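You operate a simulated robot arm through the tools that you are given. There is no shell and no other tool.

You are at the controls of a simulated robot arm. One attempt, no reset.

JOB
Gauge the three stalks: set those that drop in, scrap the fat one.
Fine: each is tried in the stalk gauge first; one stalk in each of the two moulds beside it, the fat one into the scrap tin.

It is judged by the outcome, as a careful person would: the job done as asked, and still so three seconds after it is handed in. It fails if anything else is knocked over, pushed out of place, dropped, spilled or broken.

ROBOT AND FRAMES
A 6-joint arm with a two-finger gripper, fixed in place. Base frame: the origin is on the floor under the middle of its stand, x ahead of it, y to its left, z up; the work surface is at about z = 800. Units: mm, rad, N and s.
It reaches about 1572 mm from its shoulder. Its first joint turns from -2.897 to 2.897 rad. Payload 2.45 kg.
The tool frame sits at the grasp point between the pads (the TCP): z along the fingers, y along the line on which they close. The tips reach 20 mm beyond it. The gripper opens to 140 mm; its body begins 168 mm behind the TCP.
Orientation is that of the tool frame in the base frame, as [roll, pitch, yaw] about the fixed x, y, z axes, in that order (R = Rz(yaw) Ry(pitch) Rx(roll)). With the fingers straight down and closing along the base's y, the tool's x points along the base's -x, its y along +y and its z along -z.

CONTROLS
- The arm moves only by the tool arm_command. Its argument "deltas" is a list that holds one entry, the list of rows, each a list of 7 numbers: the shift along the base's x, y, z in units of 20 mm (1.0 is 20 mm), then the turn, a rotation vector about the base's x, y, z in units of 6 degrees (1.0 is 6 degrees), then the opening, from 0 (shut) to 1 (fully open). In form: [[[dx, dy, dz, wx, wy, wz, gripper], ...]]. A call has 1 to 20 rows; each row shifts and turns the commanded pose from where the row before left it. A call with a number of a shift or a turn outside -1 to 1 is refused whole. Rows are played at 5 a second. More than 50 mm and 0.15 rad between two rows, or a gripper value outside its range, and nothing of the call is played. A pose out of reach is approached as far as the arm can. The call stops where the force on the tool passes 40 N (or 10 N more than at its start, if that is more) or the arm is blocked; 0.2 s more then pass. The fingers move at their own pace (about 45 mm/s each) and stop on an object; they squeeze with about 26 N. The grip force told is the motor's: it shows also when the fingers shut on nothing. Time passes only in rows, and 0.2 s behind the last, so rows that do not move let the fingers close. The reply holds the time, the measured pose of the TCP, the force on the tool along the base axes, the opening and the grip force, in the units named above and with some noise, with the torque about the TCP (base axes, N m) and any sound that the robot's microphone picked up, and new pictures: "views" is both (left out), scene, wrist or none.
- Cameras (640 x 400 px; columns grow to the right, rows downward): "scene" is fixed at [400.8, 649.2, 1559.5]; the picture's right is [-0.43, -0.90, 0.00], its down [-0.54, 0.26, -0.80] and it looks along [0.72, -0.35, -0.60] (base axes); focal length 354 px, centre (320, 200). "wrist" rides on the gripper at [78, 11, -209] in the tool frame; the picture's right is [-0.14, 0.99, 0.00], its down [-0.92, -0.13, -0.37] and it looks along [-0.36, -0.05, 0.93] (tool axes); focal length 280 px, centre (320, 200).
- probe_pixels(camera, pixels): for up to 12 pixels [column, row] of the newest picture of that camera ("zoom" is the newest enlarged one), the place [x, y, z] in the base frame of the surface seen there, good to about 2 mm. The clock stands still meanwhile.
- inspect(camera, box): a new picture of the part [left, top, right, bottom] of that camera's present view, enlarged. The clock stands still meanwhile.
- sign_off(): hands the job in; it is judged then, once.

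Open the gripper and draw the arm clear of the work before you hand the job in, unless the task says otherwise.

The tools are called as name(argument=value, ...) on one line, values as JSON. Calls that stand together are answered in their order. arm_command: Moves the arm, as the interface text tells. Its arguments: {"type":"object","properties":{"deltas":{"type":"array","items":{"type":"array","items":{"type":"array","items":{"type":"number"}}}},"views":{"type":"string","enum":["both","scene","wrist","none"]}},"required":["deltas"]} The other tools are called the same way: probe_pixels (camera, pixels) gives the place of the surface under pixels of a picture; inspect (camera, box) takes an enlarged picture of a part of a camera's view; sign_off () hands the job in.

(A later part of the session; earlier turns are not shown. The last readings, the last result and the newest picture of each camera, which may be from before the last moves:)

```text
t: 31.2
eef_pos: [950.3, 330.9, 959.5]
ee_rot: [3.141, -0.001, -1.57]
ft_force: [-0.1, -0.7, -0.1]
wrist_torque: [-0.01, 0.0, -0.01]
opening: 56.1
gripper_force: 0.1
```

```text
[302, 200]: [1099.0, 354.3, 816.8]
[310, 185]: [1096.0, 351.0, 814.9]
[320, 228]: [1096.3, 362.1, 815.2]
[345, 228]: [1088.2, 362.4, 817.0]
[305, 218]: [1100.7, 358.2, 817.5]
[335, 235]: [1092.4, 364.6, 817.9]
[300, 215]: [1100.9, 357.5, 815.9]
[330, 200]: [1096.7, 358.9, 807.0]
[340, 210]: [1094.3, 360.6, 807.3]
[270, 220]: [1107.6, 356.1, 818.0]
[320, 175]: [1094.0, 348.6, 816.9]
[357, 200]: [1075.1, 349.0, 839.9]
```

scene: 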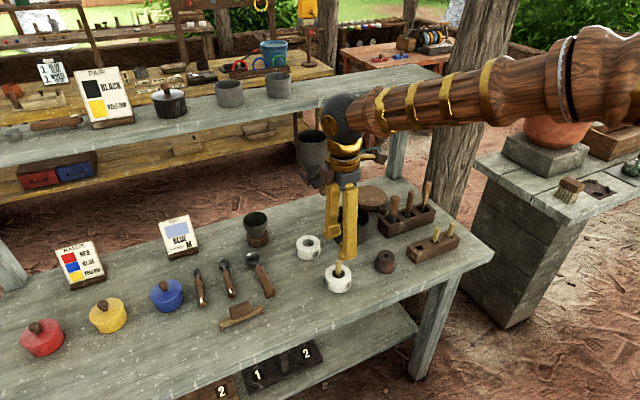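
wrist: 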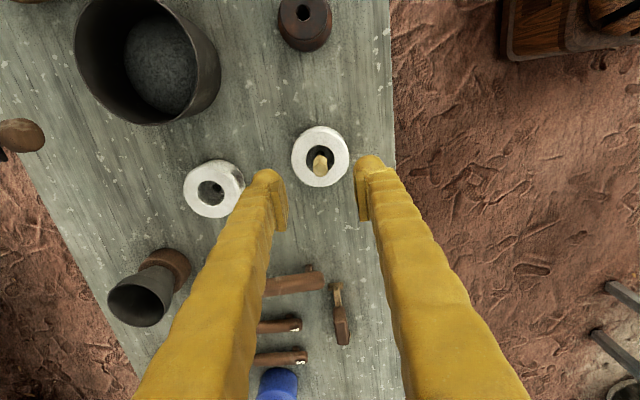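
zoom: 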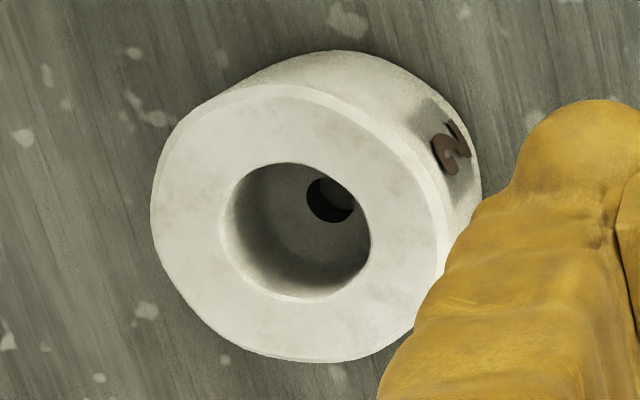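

Mould B's centre is about (1091.7, 354.8), top z≈840, floor z≈816. Now I go back over the rack to stalk 2 (y≈23) at safe height.

arm_command(deltas=[[[-0.0422, -0.9644, 0, 0, 0, 0, 0.4], [-0.0422, -0.9644, 0, 0, 0, 0, 0.4], [-0.0422, -0.9644, 0, 0, 0, 0, 0.4], [-0.0422, -0.9644, 0, 0, 0, 0, 0.4], [-0.0422, -0.9644, 0, 0, 0, 0, 0.4], [-0.0422, -0.9644, 0, 0, 0, 0, 0.4], [-0.0422, -0.9644, 0, 0, 0, 0, 0.4], [-0.0422, -0.9644, 0, 0, 0, 0, 0.4], [-0.0422, -0.9644, 0, 0, 0, 0, 0.4], [-0.0422, -0.9644, 0, 0, 0, 0, 0.4], [-0.0422, -0.9644, 0, 0, 0, 0, 0.4], [-0.0422, -0.9644, 0, 0, 0, 0, 0.4], [-0.0422, -0.9644, 0, 0, 0, 0, 0.4], [-0.0422, -0.9644, 0, 0, 0, 0, 0.4], [-0.0422, -0.9644, 0, 0, 0, 0, 0.4], [-0.0422, -0.9644, 0, 0, 0, 0, 0.4], [0, 0, 0, 0, 0, 0, 0.4], [0, 0, 0, 0, 0, 0, 0.4]]], views="both")

inspect(camera="wrist", box=[280, 120, 350, 190])

```text
t: 35.0
eef_pos: [936.7, 21.1, 957.3]
ee_rot: [3.141, -0.001, -1.572]
ft_force: [0.1, 0.9, 0.6]
wrist_torque: [-0.02, 0.02, -0.02]
opening: 55.8
gripper_force: 0.0
```

scene: 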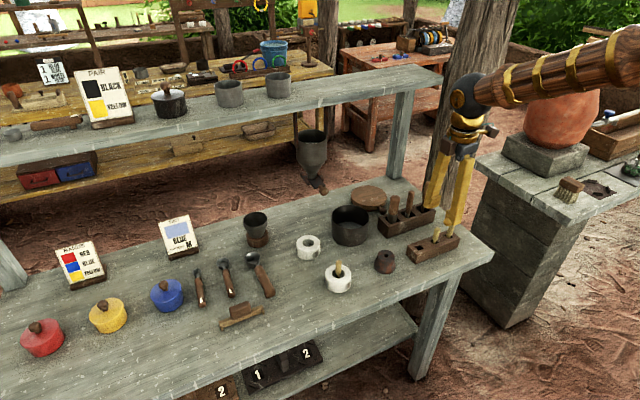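
wrist: 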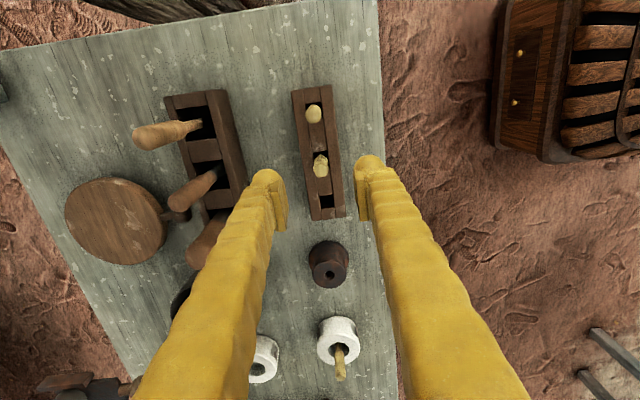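

```text
5.71 times, centred on (315, 155) of wrist
```

zoom: 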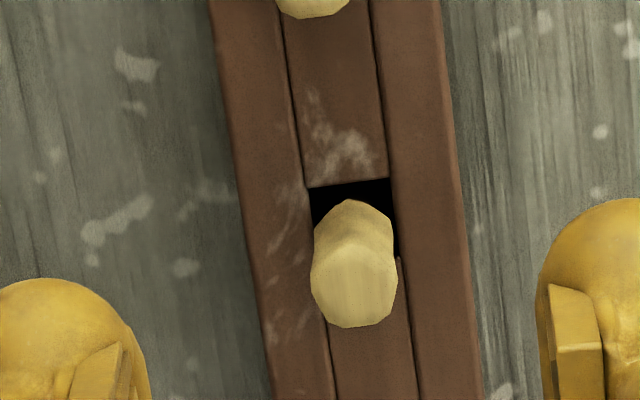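

Stalk 2's top is centred at zoom (354,288). I probe a ring on it to fix its position.

probe_pixels(camera="zoom", pixels=[[379, 288], [376, 300], [366, 309], [354, 313], [341, 309], [332, 300], [329, 288], [332, 275], [341, 266], [354, 263], [366, 266], [376, 275]])

```text
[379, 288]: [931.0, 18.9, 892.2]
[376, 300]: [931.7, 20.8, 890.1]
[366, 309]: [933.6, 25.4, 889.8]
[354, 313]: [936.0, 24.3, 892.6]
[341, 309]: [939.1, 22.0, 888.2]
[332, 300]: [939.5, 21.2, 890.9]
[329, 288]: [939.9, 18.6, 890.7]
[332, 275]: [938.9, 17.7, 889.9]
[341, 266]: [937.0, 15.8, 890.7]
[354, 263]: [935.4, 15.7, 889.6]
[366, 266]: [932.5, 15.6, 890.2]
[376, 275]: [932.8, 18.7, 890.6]
```

Stalk 2 is at about (935.4, 20.2). I descend onto it with TCP at z≈876 (a little higher grip than before), still open.

arm_command(deltas=[[[-0.005, -0.115, -0.29, 0, 0, 0, 0.4], [0, 0, -0.76, 0, 0, 0, 0.4], [0, 0, -0.76, 0, 0, 0, 0.4], [0, 0, -0.76, 0, 0, 0, 0.4], [0, 0, -0.76, 0, 0, 0, 0.4], [0, 0, -0.76, 0, 0, 0, 0.4], [0, 0, 0, 0, 0, 0, 0.4], [0, 0, 0, 0, 0, 0, 0.4]]], views="wrist")

inspect(camera="wrist", box=[270, 140, 370, 240])

```text
t: 36.8
eef_pos: [936.5, 18.8, 876.0]
ee_rot: [-3.142, -0.001, -1.571]
ft_force: [-1.5, -0.7, 0.2]
wrist_torque: [0.02, 0.01, 0.04]
opening: 56.1
gripper_force: 0.1
```

wrist: 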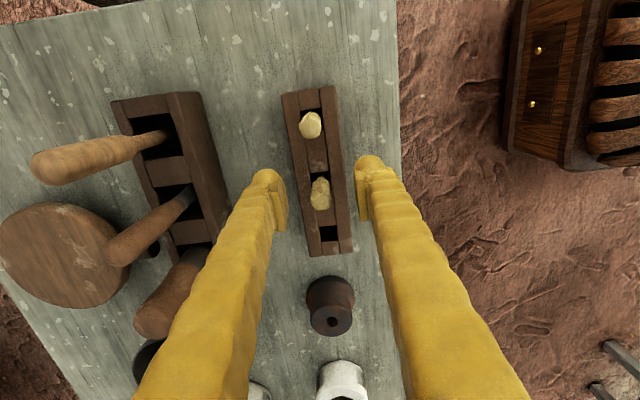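

```text
4.00 times, centred on (320, 190) of wrist
```

zoom: 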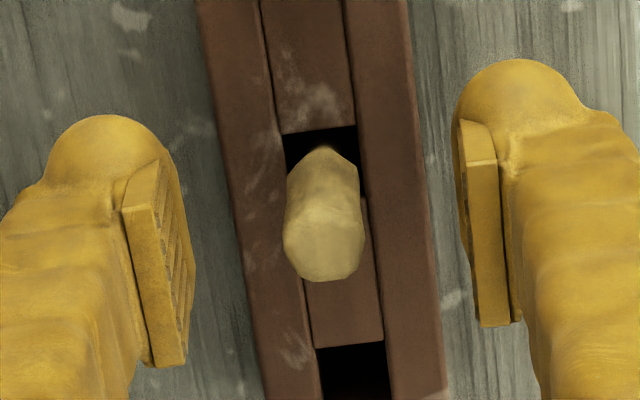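

Stalk 2's head is centred between the pads. I close on it and lift straight up.

arm_command(deltas=[[[0, 0, 0, 0, 0, 0, 0.2], [0, 0, 0, 0, 0, 0, 0], [0, 0, 0, 0, 0, 0, 0], [0, 0, 0, 0, 0, 0, 0], [0, 0, 0, 0, 0, 0, 0], [0, 0, 0.25, 0, 0, 0, 0], [0, 0, 0.5, 0, 0, 0, 0], [0, 0, 0.75, 0, 0, 0, 0], [0, 0, 0.75, 0, 0, 0, 0], [0, 0, 0.75, 0, 0, 0, 0], [0, 0, 0.75, 0, 0, 0, 0], [0, 0, 0.55, 0, 0, 0, 0], [0, 0, 0, 0, 0, 0, 0]]], views="both")

inspect(camera="wrist", box=[270, 140, 370, 240])

inspect(camera="scene", box=[415, 205, 455, 245])

```text
t: 39.6
eef_pos: [935.5, 20.6, 962.2]
ee_rot: [-3.141, 0.0, -1.57]
ft_force: [-0.9, -0.5, 1.0]
wrist_torque: [-0.01, 0.0, 0.0]
opening: 10.7
gripper_force: 26.4
```

scene: 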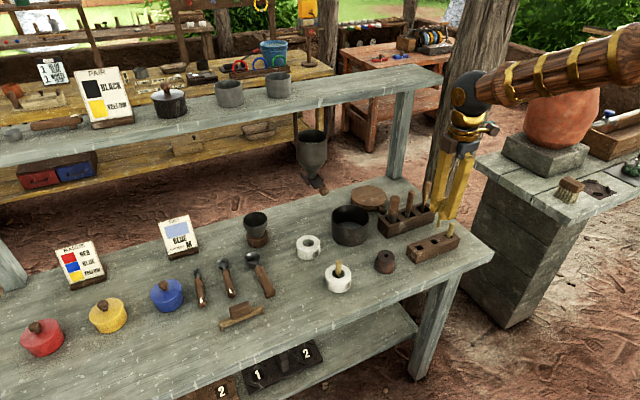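
wrist: 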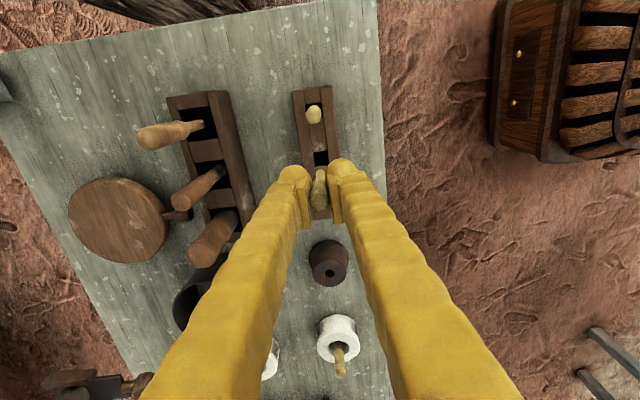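

```text
4.00 times, centred on (320, 190) of wrist
```

zoom: 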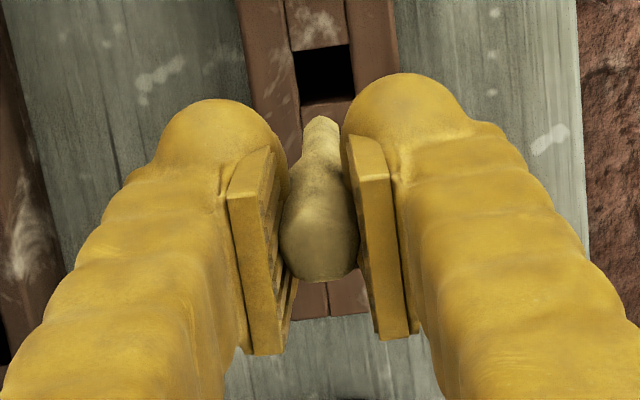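

```text
10.00 times, centred on (435, 225) of scene
```

zoom: 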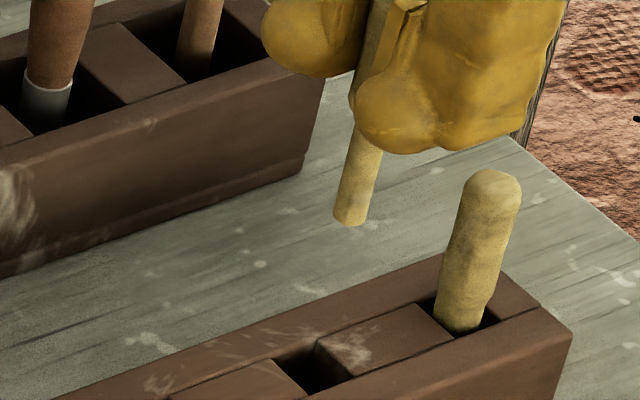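

Stalk 2 is held and upright; stalk 3's shaft already looks thick, but each will be tried. I carry stalk 2 to the gauge hole at (945.9,182.4) and hover.

arm_command(deltas=[[[0.0525, 0.811, 0, 0, 0, 0, 0], [0.0525, 0.811, 0, 0, 0, 0, 0], [0.0525, 0.811, 0, 0, 0, 0, 0], [0.0525, 0.811, 0, 0, 0, 0, 0], [0.0525, 0.811, 0, 0, 0, 0, 0], [0.0525, 0.811, 0, 0, 0, 0, 0], [0.0525, 0.811, 0, 0, 0, 0, 0], [0.0525, 0.811, 0, 0, 0, 0, 0], [0.0525, 0.811, 0, 0, 0, 0, 0], [0.0525, 0.811, 0, 0, 0, 0, 0], [0, 0, -0.8, 0, 0, 0, 0], [0, 0, -0.8, 0, 0, 0, 0], [0, 0, -0.7, 0, 0, 0, 0], [0, 0, 0, 0, 0, 0, 0], [0, 0, 0, 0, 0, 0, 0], [0, 0, 0, 0, 0, 0, 0]]], views="both")

inspect(camera="wrist", box=[304, 156, 336, 176])

inspect(camera="scene", box=[372, 238, 398, 264])

```text
t: 43.0
eef_pos: [948.1, 181.0, 914.4]
ee_rot: [-3.141, 0.0, -1.57]
ft_force: [0.1, 0.3, -0.2]
wrist_torque: [-0.01, -0.02, -0.02]
opening: 10.7
gripper_force: 25.9
```

scene: 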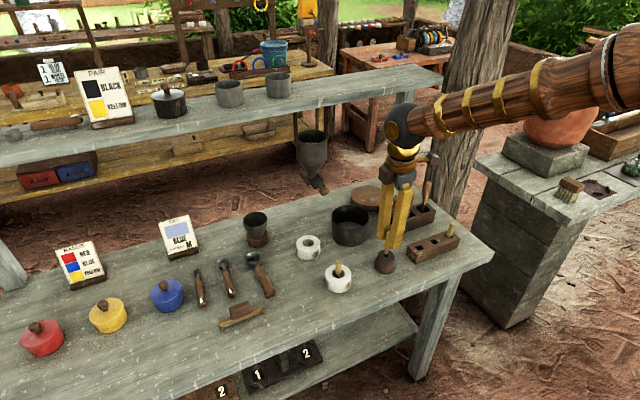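
wrist: 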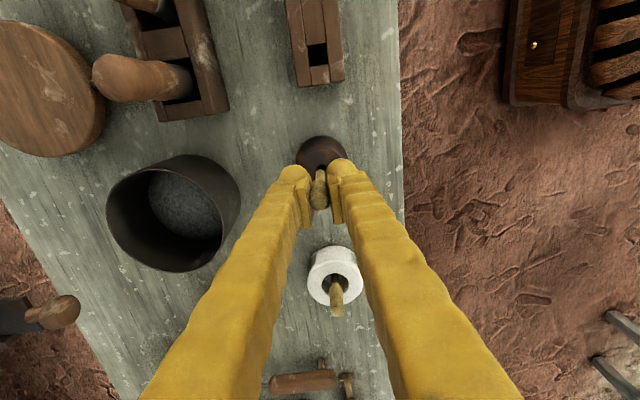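

```text
16.00 times, centred on (320, 166) of wrist
```

zoom: 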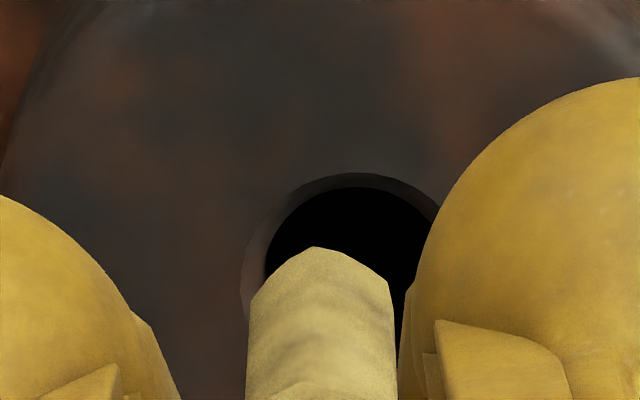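

```text
15.38 times, centred on (385, 251) of scene
```

zoom: 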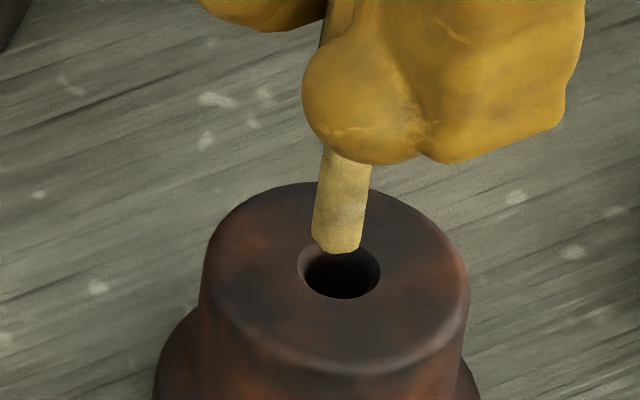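

The hole is ~1.6 mm toward -x of the peg (the arm settles slightly past in this approach direction). I nudge by -1.0 mm in x first and re-check, since small moves overshoot.

arm_command(deltas=[[[-0.05, -0.01, 0, 0, 0, 0, 0], [0, 0, 0, 0, 0, 0, 0], [0, 0, 0, 0, 0, 0, 0]]], views="wrist")

inspect(camera="wrist", box=[304, 156, 336, 176])

inspect(camera="scene", box=[372, 238, 398, 264])

```text
t: 43.8
eef_pos: [946.2, 181.8, 917.4]
ee_rot: [-3.141, 0.0, -1.573]
ft_force: [0.3, -1.1, 0.7]
wrist_torque: [0.01, -0.02, 0.01]
opening: 10.5
gripper_force: 25.7
```

wrist: 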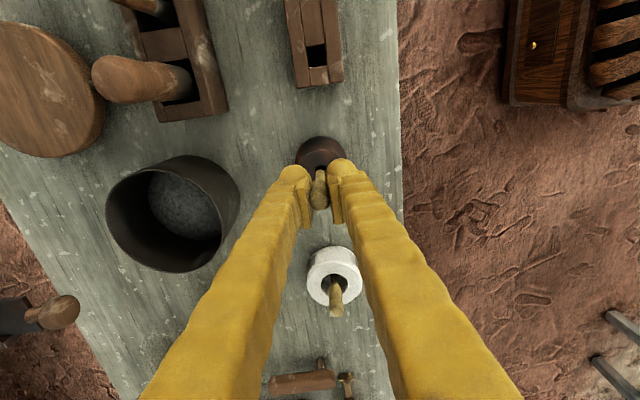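

```text
16.00 times, centred on (320, 166) of wrist
```

zoom: 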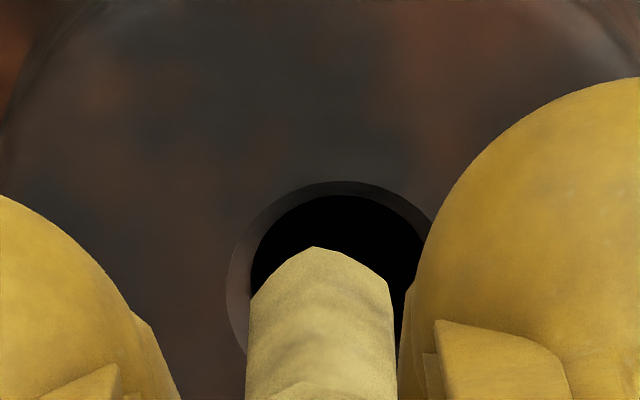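

```text
15.38 times, centred on (385, 251) of scene
```

zoom: 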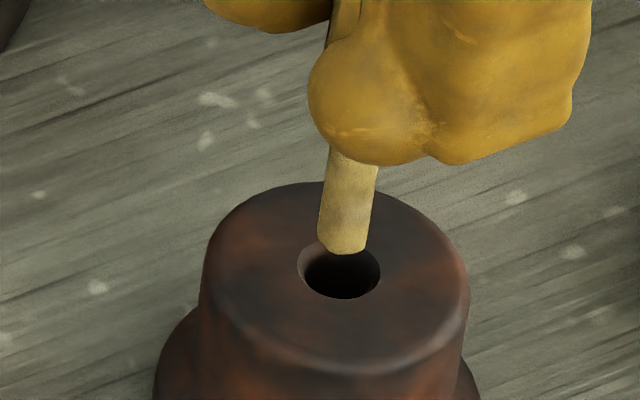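

Remaining offset is about (-0.6,+0.3) mm. I apply it and lower 4 mm to the chamfer, then re-check.

arm_command(deltas=[[[-0.03, 0.015, 0, 0, 0, 0, 0], [0, 0, -0.15, 0, 0, 0, 0], [0, 0, 0, 0, 0, 0, 0], [0, 0, 0, 0, 0, 0, 0]]], views="wrist")

inspect(camera="wrist", box=[304, 156, 336, 176])

inspect(camera="scene", box=[372, 238, 398, 264])

```text
t: 44.8
eef_pos: [945.7, 181.6, 912.7]
ee_rot: [-3.141, -0.001, -1.572]
ft_force: [-0.3, 1.0, 0.6]
wrist_torque: [0.0, 0.02, -0.01]
opening: 11.0
gripper_force: 26.2
```

wrist: 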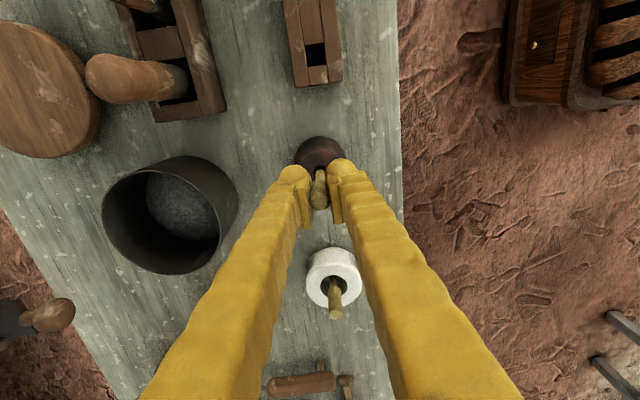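

```text
16.00 times, centred on (320, 166) of wrist
```

zoom: 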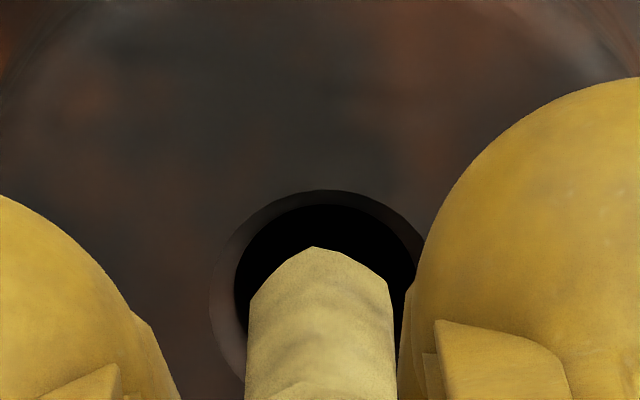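

```text
15.38 times, centred on (385, 251) of scene
```

zoom: 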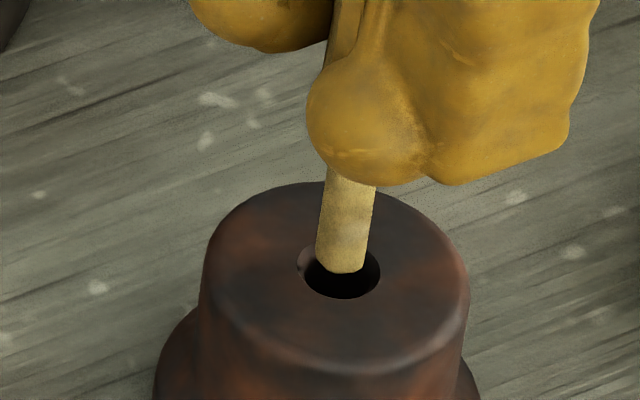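

Within ~0.4 mm now. I make a tiny +0.3 mm x trim and lower slowly into the gauge.

arm_command(deltas=[[[0.015, 0.005, 0, 0, 0, 0, 0], [0, 0, -0.1, 0, 0, 0, 0], [0, 0, -0.15, 0, 0, 0, 0], [0, 0, -0.2, 0, 0, 0, 0], [0, 0, -0.2, 0, 0, 0, 0], [0, 0, -0.2, 0, 0, 0, 0], [0, 0, 0, 0, 0, 0, 0]]], views="scene")

inspect(camera="scene", box=[365, 220, 405, 280])

```text
t: 46.4
eef_pos: [947.0, 182.7, 895.8]
ee_rot: [3.141, 0.001, -1.57]
ft_force: [0.5, -1.0, 0.2]
wrist_torque: [-0.02, 0.0, -0.05]
opening: 11.0
gripper_force: 26.2
```

scene: 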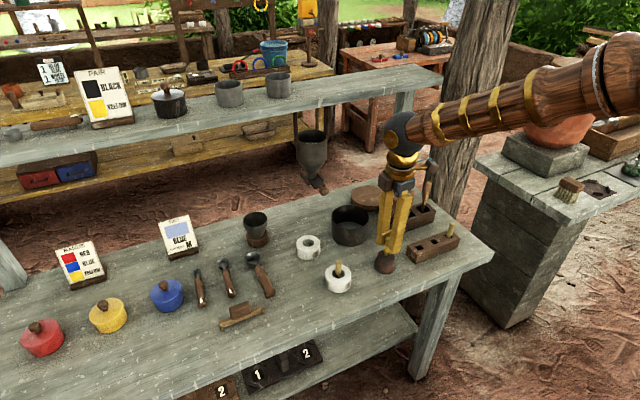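

```text
6.67 times, centred on (385, 250) of scene
```

zoom: 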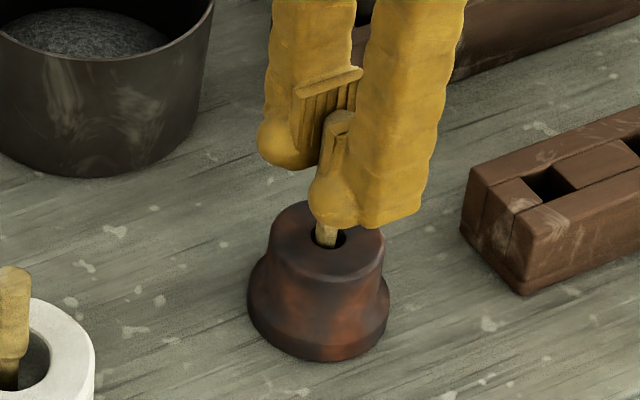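

No resistance at 14 mm deep. I continue 14 mm more, stopping just about at the seat (tip ≈ z 816–817).

arm_command(deltas=[[[0, 0, -0.2, 0, 0, 0, 0], [0, 0, -0.2, 0, 0, 0, 0], [0, 0, -0.15, 0, 0, 0, 0], [0, 0, -0.1, 0, 0, 0, 0], [0, 0, -0.05, 0, 0, 0, 0], [0, 0, 0, 0, 0, 0, 0]]], views="scene")

inspect(camera="scene", box=[365, 220, 405, 280])

```text
t: 47.8
eef_pos: [944.6, 182.5, 882.1]
ee_rot: [-3.141, 0.0, -1.571]
ft_force: [0.1, 0.5, 0.3]
wrist_torque: [0.01, -0.06, -0.02]
opening: 10.3
gripper_force: 25.9
```

scene: 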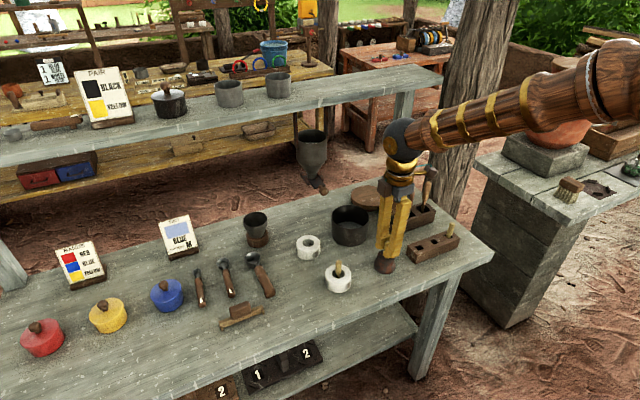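

```text
6.67 times, centred on (385, 250) of scene
```

zoom: 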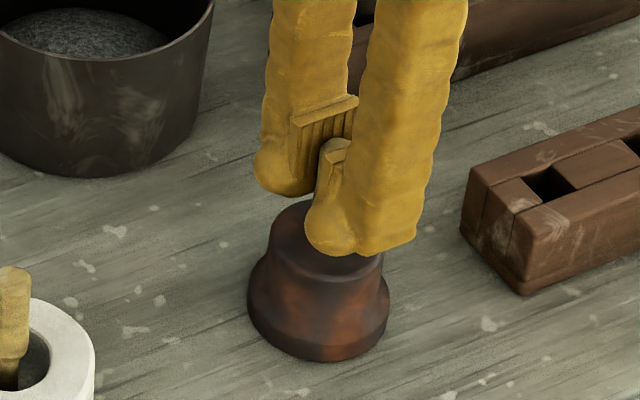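

Stalk 2 also drops in freely (~28 mm). One more 2 mm touch to confirm seating, then raise it out.

arm_command(deltas=[[[0, 0, -0.05, 0, 0, 0, 0], [0, 0, -0.05, 0, 0, 0, 0], [0, 0, 0, 0, 0, 0, 0]]], views="none")

arm_command(deltas=[[[0, 0, 0.1, 0, 0, 0, 0], [0, 0, 0.4, 0, 0, 0, 0], [0, 0, 0.75, 0, 0, 0, 0], [0, 0, 0.75, 0, 0, 0, 0], [0, 0, 0.75, 0, 0, 0, 0], [0, 0, 0.5, 0, 0, 0, 0], [0, 0, 0, 0, 0, 0, 0]]], views="both")

inspect(camera="wrist", box=[270, 140, 370, 240])

```text
t: 48.6
eef_pos: [946.4, 181.8, 880.6]
ee_rot: [-3.142, -0.001, -1.571]
ft_force: [-0.3, 0.8, 8.2]
wrist_torque: [0.06, -0.01, -0.03]
opening: 10.8
gripper_force: 26.3
```

```text
t: 50.2
eef_pos: [946.7, 180.2, 945.8]
ee_rot: [3.141, -0.001, -1.571]
ft_force: [0.4, 0.5, 0.1]
wrist_torque: [0.0, -0.01, 0.02]
opening: 10.9
gripper_force: 26.2
```

scene: 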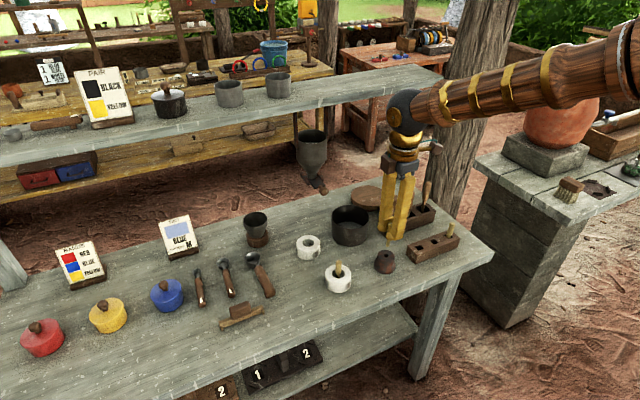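
wrist: 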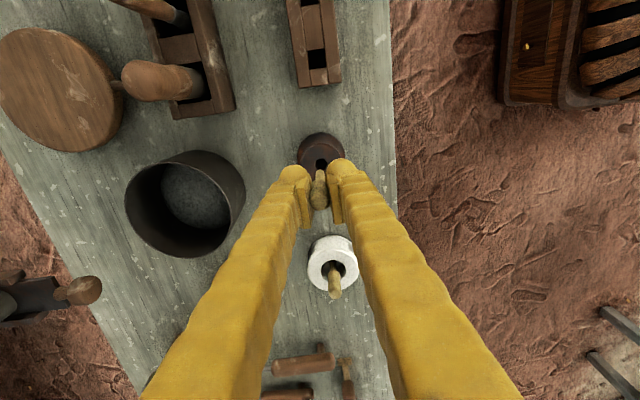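

```text
4.00 times, centred on (320, 190) of wrist
```

zoom: 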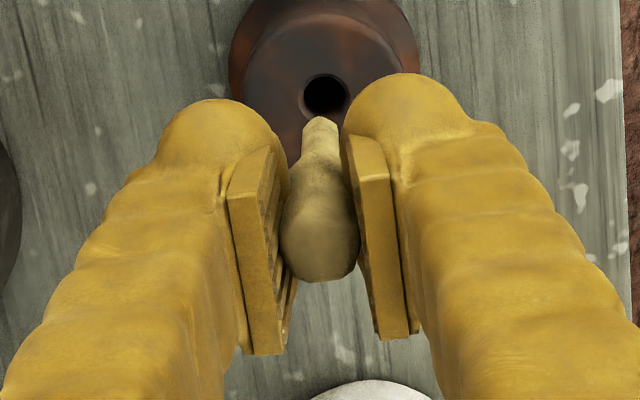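

Stalk 2 seated in the gauge too (8 N contact), grip unchanged. Before moving to mould B, I probe the hopper knob and shelf edge to be sure the path is clear.

probe_pixels(camera="scene", pixels=[[319, 183], [313, 140], [300, 160], [230, 115], [330, 95], [256, 216], [350, 210], [335, 211], [367, 213]])

```text
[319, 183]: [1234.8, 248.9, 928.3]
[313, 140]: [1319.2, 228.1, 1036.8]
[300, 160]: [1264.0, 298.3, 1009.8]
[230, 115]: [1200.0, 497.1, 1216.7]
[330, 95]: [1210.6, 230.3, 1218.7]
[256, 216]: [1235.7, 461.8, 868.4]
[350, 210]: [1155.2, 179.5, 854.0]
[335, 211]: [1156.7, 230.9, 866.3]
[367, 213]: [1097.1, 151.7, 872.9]
```

The shelf edge is at x≈1200, so mould B (x≈1092) is reachable with clearance. I raise 20 mm, carry stalk 2 to above mould B, and lower partway.

arm_command(deltas=[[[0, 0, 1, 0, 0, 0, 0], [0.7305, 0.8585, 0, 0, 0, 0, 0], [0.7305, 0.8585, 0, 0, 0, 0, 0], [0.7305, 0.8585, 0, 0, 0, 0, 0], [0.7305, 0.8585, 0, 0, 0, 0, 0], [0.7305, 0.8585, 0, 0, 0, 0, 0], [0.7305, 0.8585, 0, 0, 0, 0, 0], [0.7305, 0.8585, 0, 0, 0, 0, 0], [0.7305, 0.8585, 0, 0, 0, 0, 0], [0.7305, 0.8585, 0, 0, 0, 0, 0], [0.7305, 0.8585, 0, 0, 0, 0, 0], [0, 0, 0, 0, 0, 0, 0], [0, 0, 0, 0, 0, 0, 0]]], views="both")

inspect(camera="wrist", box=[270, 120, 370, 220])

```text
t: 53.0
eef_pos: [1093.0, 353.7, 965.6]
ee_rot: [3.141, 0.001, -1.57]
ft_force: [-0.1, -0.6, -0.8]
wrist_torque: [0.02, 0.02, 0.02]
opening: 10.3
gripper_force: 26.6
```

scene: 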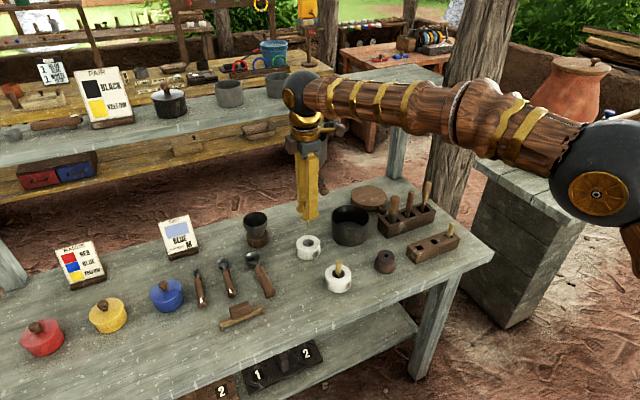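
wrist: 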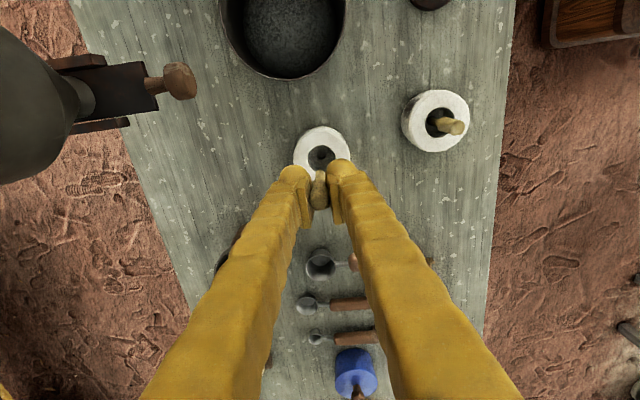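

```text
4.00 times, centred on (320, 170) of wrist
```

zoom: 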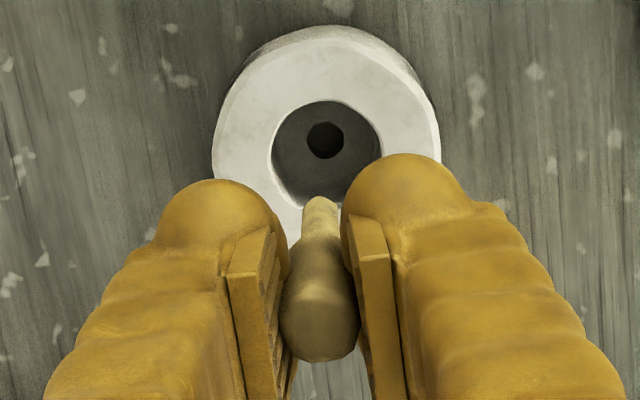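

Over mould B: its floor hole is at zoom (326,140) vs peg column 320, i.e. ~1.7 mm toward -x. I trim x by -1.2 mm and y by +0.5 mm, lower so the tip is near the mould's top, and re-check with both cameras.

arm_command(deltas=[[[-0.06, 0.025, 0, 0, 0, 0, 0], [0, 0, -0.7, 0, 0, 0, 0], [0, 0, -0.7, 0, 0, 0, 0], [0, 0, -0.7, 0, 0, 0, 0], [0, 0, -0.5, 0, 0, 0, 0], [0, 0, 0, 0, 0, 0, 0], [0, 0, 0, 0, 0, 0, 0]]], views="both")

inspect(camera="wrist", box=[290, 135, 350, 185])

inspect(camera="scene", box=[290, 222, 326, 262])

```text
t: 54.6
eef_pos: [1091.2, 356.3, 912.6]
ee_rot: [-3.141, -0.001, -1.571]
ft_force: [0.2, 0.5, -0.5]
wrist_torque: [0.0, -0.01, -0.01]
opening: 10.7
gripper_force: 25.9
```

scene: 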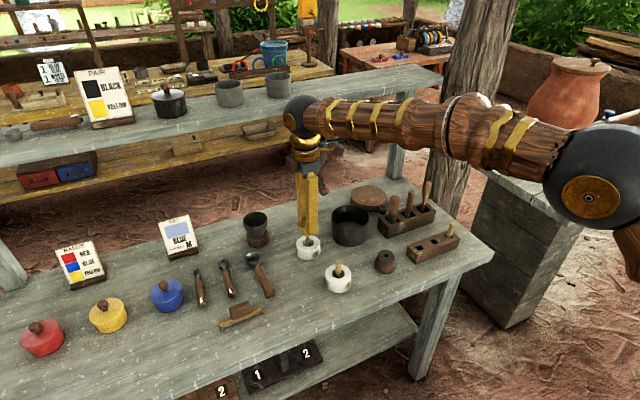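
wrist: 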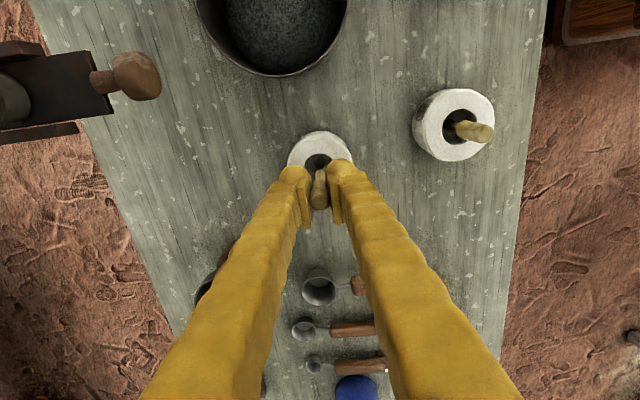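

```text
8.00 times, centred on (320, 160) of wrist
```

zoom: 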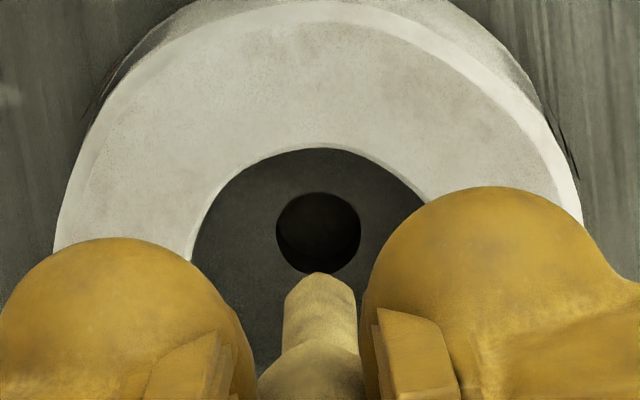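

```text
10.00 times, centred on (308, 242) of scene
```

zoom: 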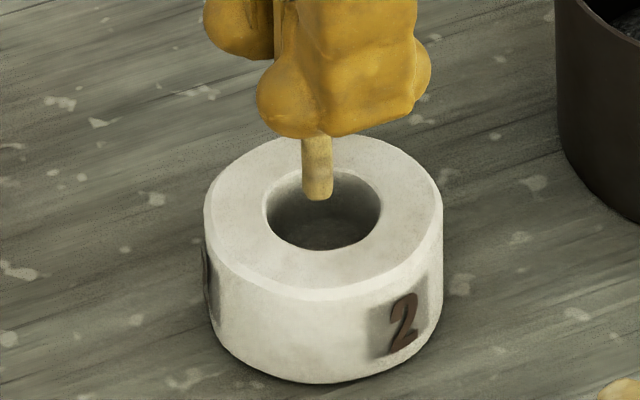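

Columns agree well (hole 318 vs peg 320), and combining both views the peg is ~1 mm too far toward +y. I nudge y by -0.7 mm and lower 25 mm into the bore, then re-check above the floor hole.

arm_command(deltas=[[[0, -0.035, 0, 0, 0, 0, 0], [0, 0, -0.4, 0, 0, 0, 0], [0, 0, -0.4, 0, 0, 0, 0], [0, 0, -0.4, 0, 0, 0, 0], [0, 0, 0, 0, 0, 0, 0], [0, 0, 0, 0, 0, 0, 0]]], views="both")

inspect(camera="wrist", box=[300, 150, 340, 185])

inspect(camera="scene", box=[290, 222, 326, 262])

```text
t: 56.0
eef_pos: [1091.7, 353.3, 890.9]
ee_rot: [3.141, 0.0, -1.569]
ft_force: [-0.2, 0.1, -0.3]
wrist_torque: [0.04, 0.0, 0.02]
opening: 10.5
gripper_force: 26.0
```

scene: 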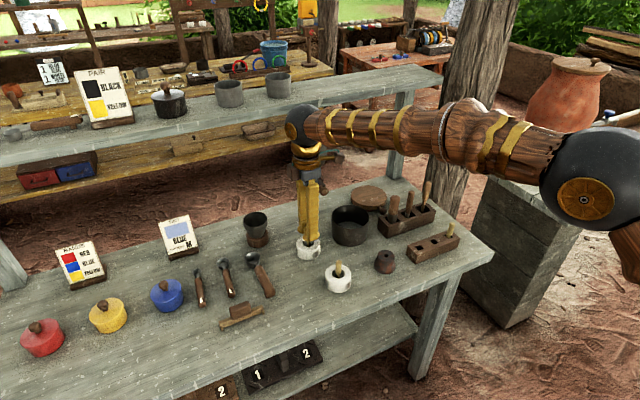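
wrist: 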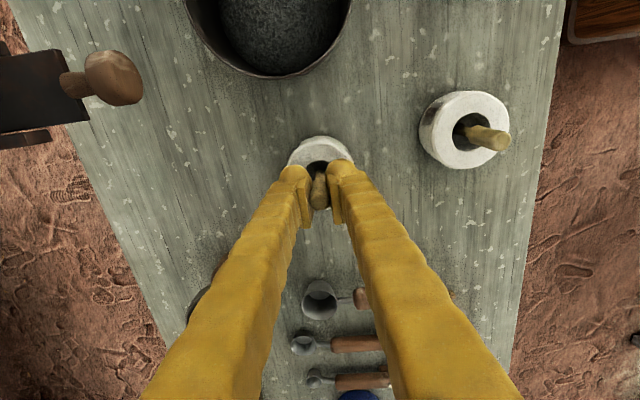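

```text
11.43 times, centred on (320, 168) of wrist
```

zoom: 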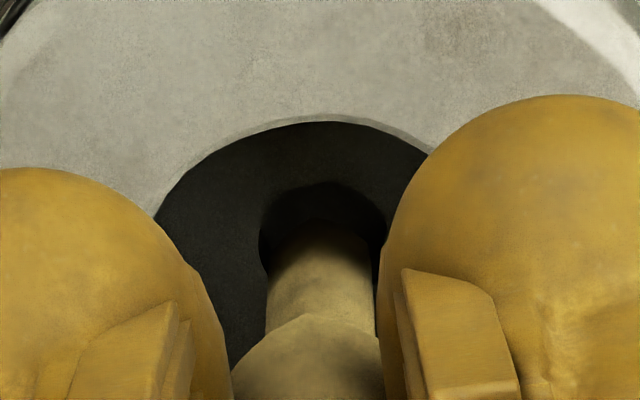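

```text
10.00 times, centred on (308, 242) of scene
```

zoom: 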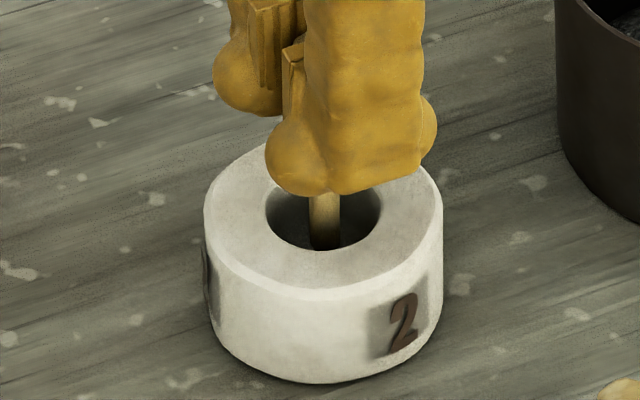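

Now inside the bore: hole centre ~0.4 mm toward -x and ~+0.5–1.5 mm in y from the peg (the nudge overshot). I trim back by +0.5 mm in y and look again before entering.

arm_command(deltas=[[[-0.01, 0.025, 0, 0, 0, 0, 0], [0, 0, 0, 0, 0, 0, 0], [0, 0, 0, 0, 0, 0, 0]]], views="wrist")

inspect(camera="wrist", box=[300, 150, 340, 185])

inspect(camera="scene", box=[290, 222, 326, 262])

```text
t: 56.8
eef_pos: [1091.1, 353.8, 889.2]
ee_rot: [-3.14, 0.0, -1.571]
ft_force: [-0.2, -0.2, 0.2]
wrist_torque: [0.0, 0.01, -0.04]
opening: 10.8
gripper_force: 26.0
```

wrist: 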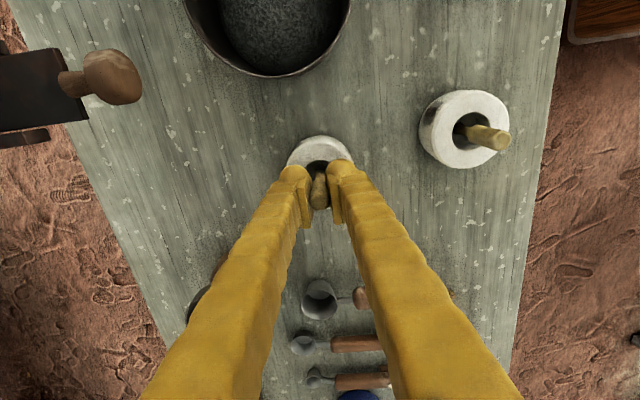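

```text
11.43 times, centred on (320, 168) of wrist
```

zoom: 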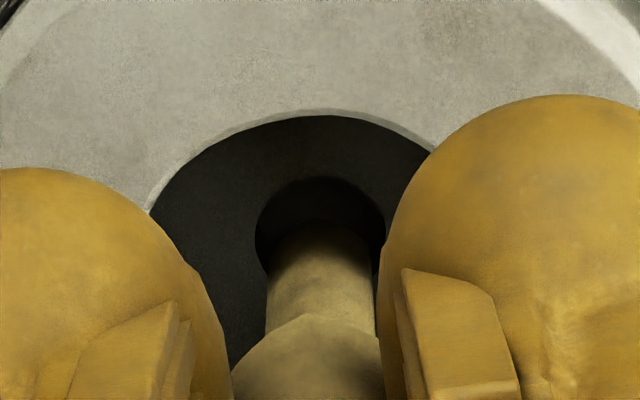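

```text
10.00 times, centred on (308, 242) of scene
```

zoom: 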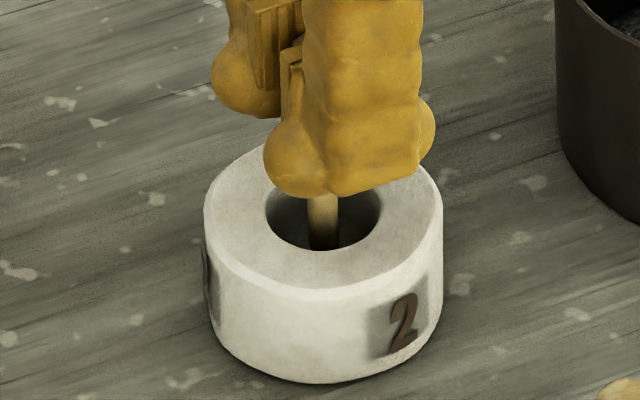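

Hole and peg now share column ~321 in wrist view and ~323 in scene view. I lower gently 12 mm into the hole.

arm_command(deltas=[[[0, 0, -0.15, 0, 0, 0, 0], [0, 0, -0.15, 0, 0, 0, 0], [0, 0, -0.1, 0, 0, 0, 0], [0, 0, -0.1, 0, 0, 0, 0], [0, 0, -0.1, 0, 0, 0, 0], [0, 0, 0, 0, 0, 0, 0]]], views="wrist")

inspect(camera="wrist", box=[300, 150, 340, 185])

```text
t: 58.2
eef_pos: [1090.1, 354.7, 876.8]
ee_rot: [3.141, -0.001, -1.571]
ft_force: [0.7, -0.5, 0.3]
wrist_torque: [0.01, -0.01, 0.0]
opening: 10.9
gripper_force: 26.2
```

wrist: 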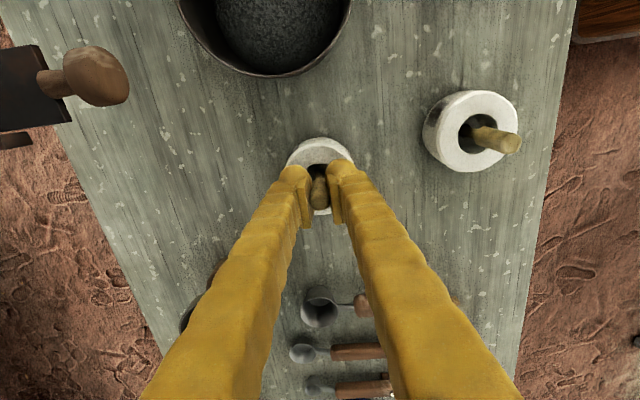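

```text
11.43 times, centred on (320, 168) of wrist
```

zoom: 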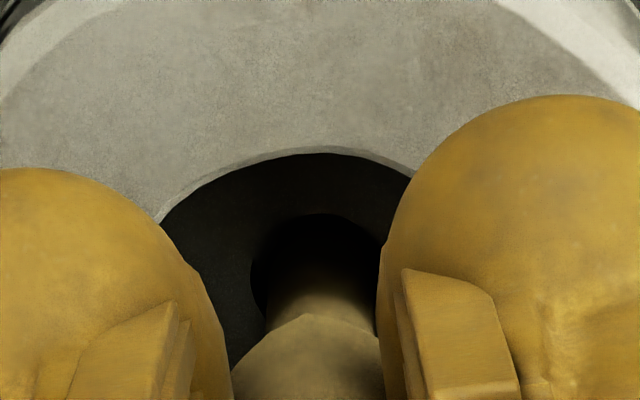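

Tip is already below the floor's rim with no force. I continue down in 2 mm steps until light contact.

arm_command(deltas=[[[0, 0, -0.1, 0, 0, 0, 0], [0, 0, -0.1, 0, 0, 0, 0], [0, 0, -0.1, 0, 0, 0, 0], [0, 0, 0, 0, 0, 0, 0]]], views="none")

```text
t: 59.2
eef_pos: [1091.7, 353.2, 871.2]
ee_rot: [-3.141, 0.0, -1.571]
ft_force: [0.9, 0.5, 6.5]
wrist_torque: [-0.01, -0.02, 0.0]
opening: 10.9
gripper_force: 26.3
```

6.5 N of contact at TCP z≈871 matches the hole bottom. I ease up slightly and open.

arm_command(deltas=[[[0, 0, 0.02, 0, 0, 0, 0], [0, 0, 0, 0, 0, 0, 0.1], [0, 0, 0, 0, 0, 0, 0.15], [0, 0, 0, 0, 0, 0, 0.25], [0, 0, 0, 0, 0, 0, 0.25]]], views="both")

inspect(camera="wrist", box=[270, 130, 370, 230])

inspect(camera="scene", box=[280, 212, 336, 270])

```text
t: 60.4
eef_pos: [1089.9, 354.2, 872.1]
ee_rot: [-3.141, 0.001, -1.573]
ft_force: [-0.2, 0.5, 0.4]
wrist_torque: [-0.02, 0.01, -0.04]
opening: 34.9
gripper_force: 0.0
```

scene: 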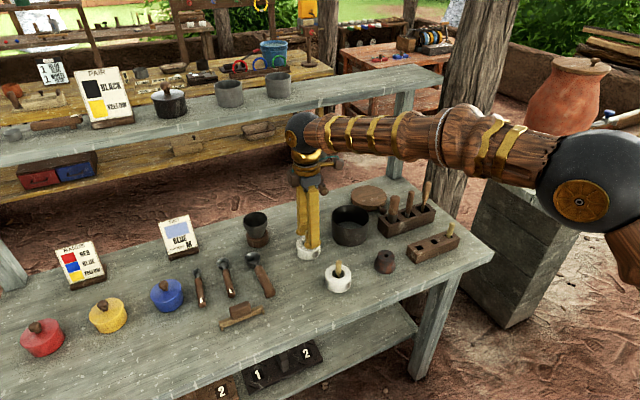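
wrist: 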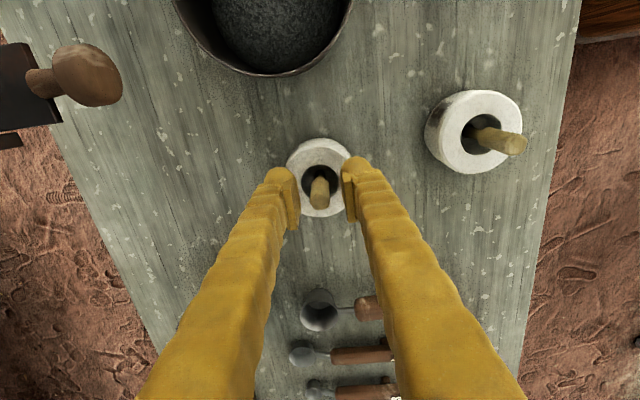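

```text
4.00 times, centred on (320, 180) of wrist
```

zoom: 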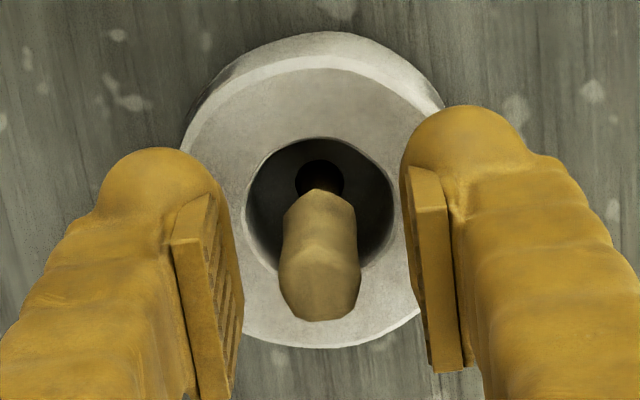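

```text
6.90 times, centred on (308, 241) of scene
```

zoom: 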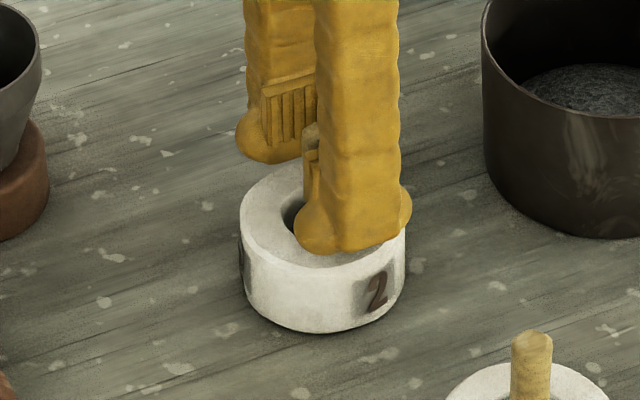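

Stalk 2 stands in mould B, pads clear. I lift 100 mm straight up and confirm.

arm_command(deltas=[[[0, 0, 0.4, 0, 0, 0, 0.25], [0, 0, 0.8, 0, 0, 0, 0.25], [0, 0, 0.9, 0, 0, 0, 0.25], [0, 0, 0.9, 0, 0, 0, 0.25], [0, 0, 1.0, 0, 0, 0, 0.25], [0, 0, 1.0, 0, 0, 0, 0.25], [0, 0, 0, 0, 0, 0, 0.4]]], views="both")

inspect(camera="scene", box=[280, 212, 366, 300])

```text
t: 62.0
eef_pos: [1092.4, 352.6, 971.1]
ee_rot: [-3.14, 0.0, -1.571]
ft_force: [0.7, 0.5, 0.3]
wrist_torque: [-0.02, 0.03, 0.0]
opening: 56.1
gripper_force: 0.1
```

scene: 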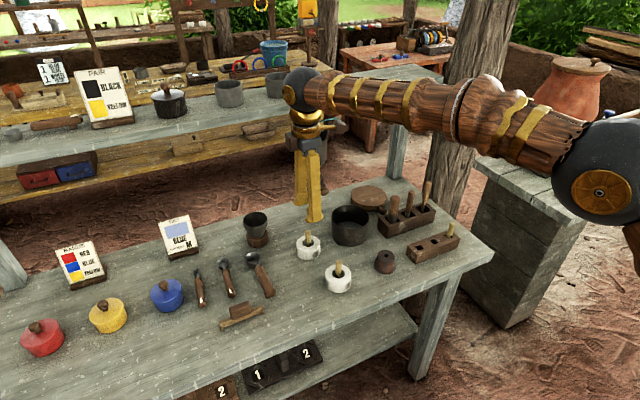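
wrist: 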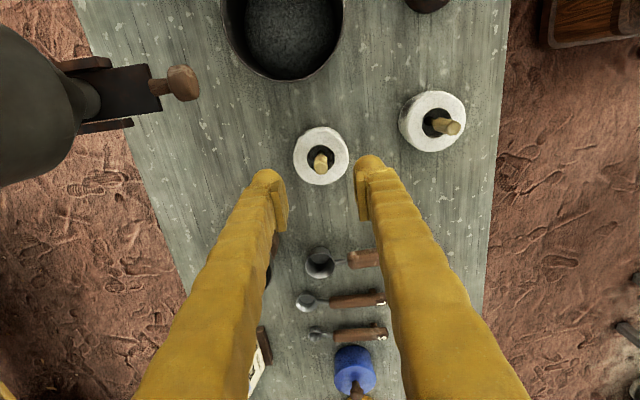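

```text
4.55 times, centred on (323, 256) of scene
```

zoom: 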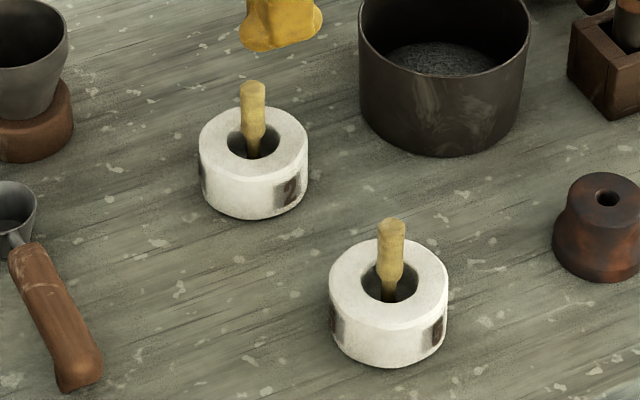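

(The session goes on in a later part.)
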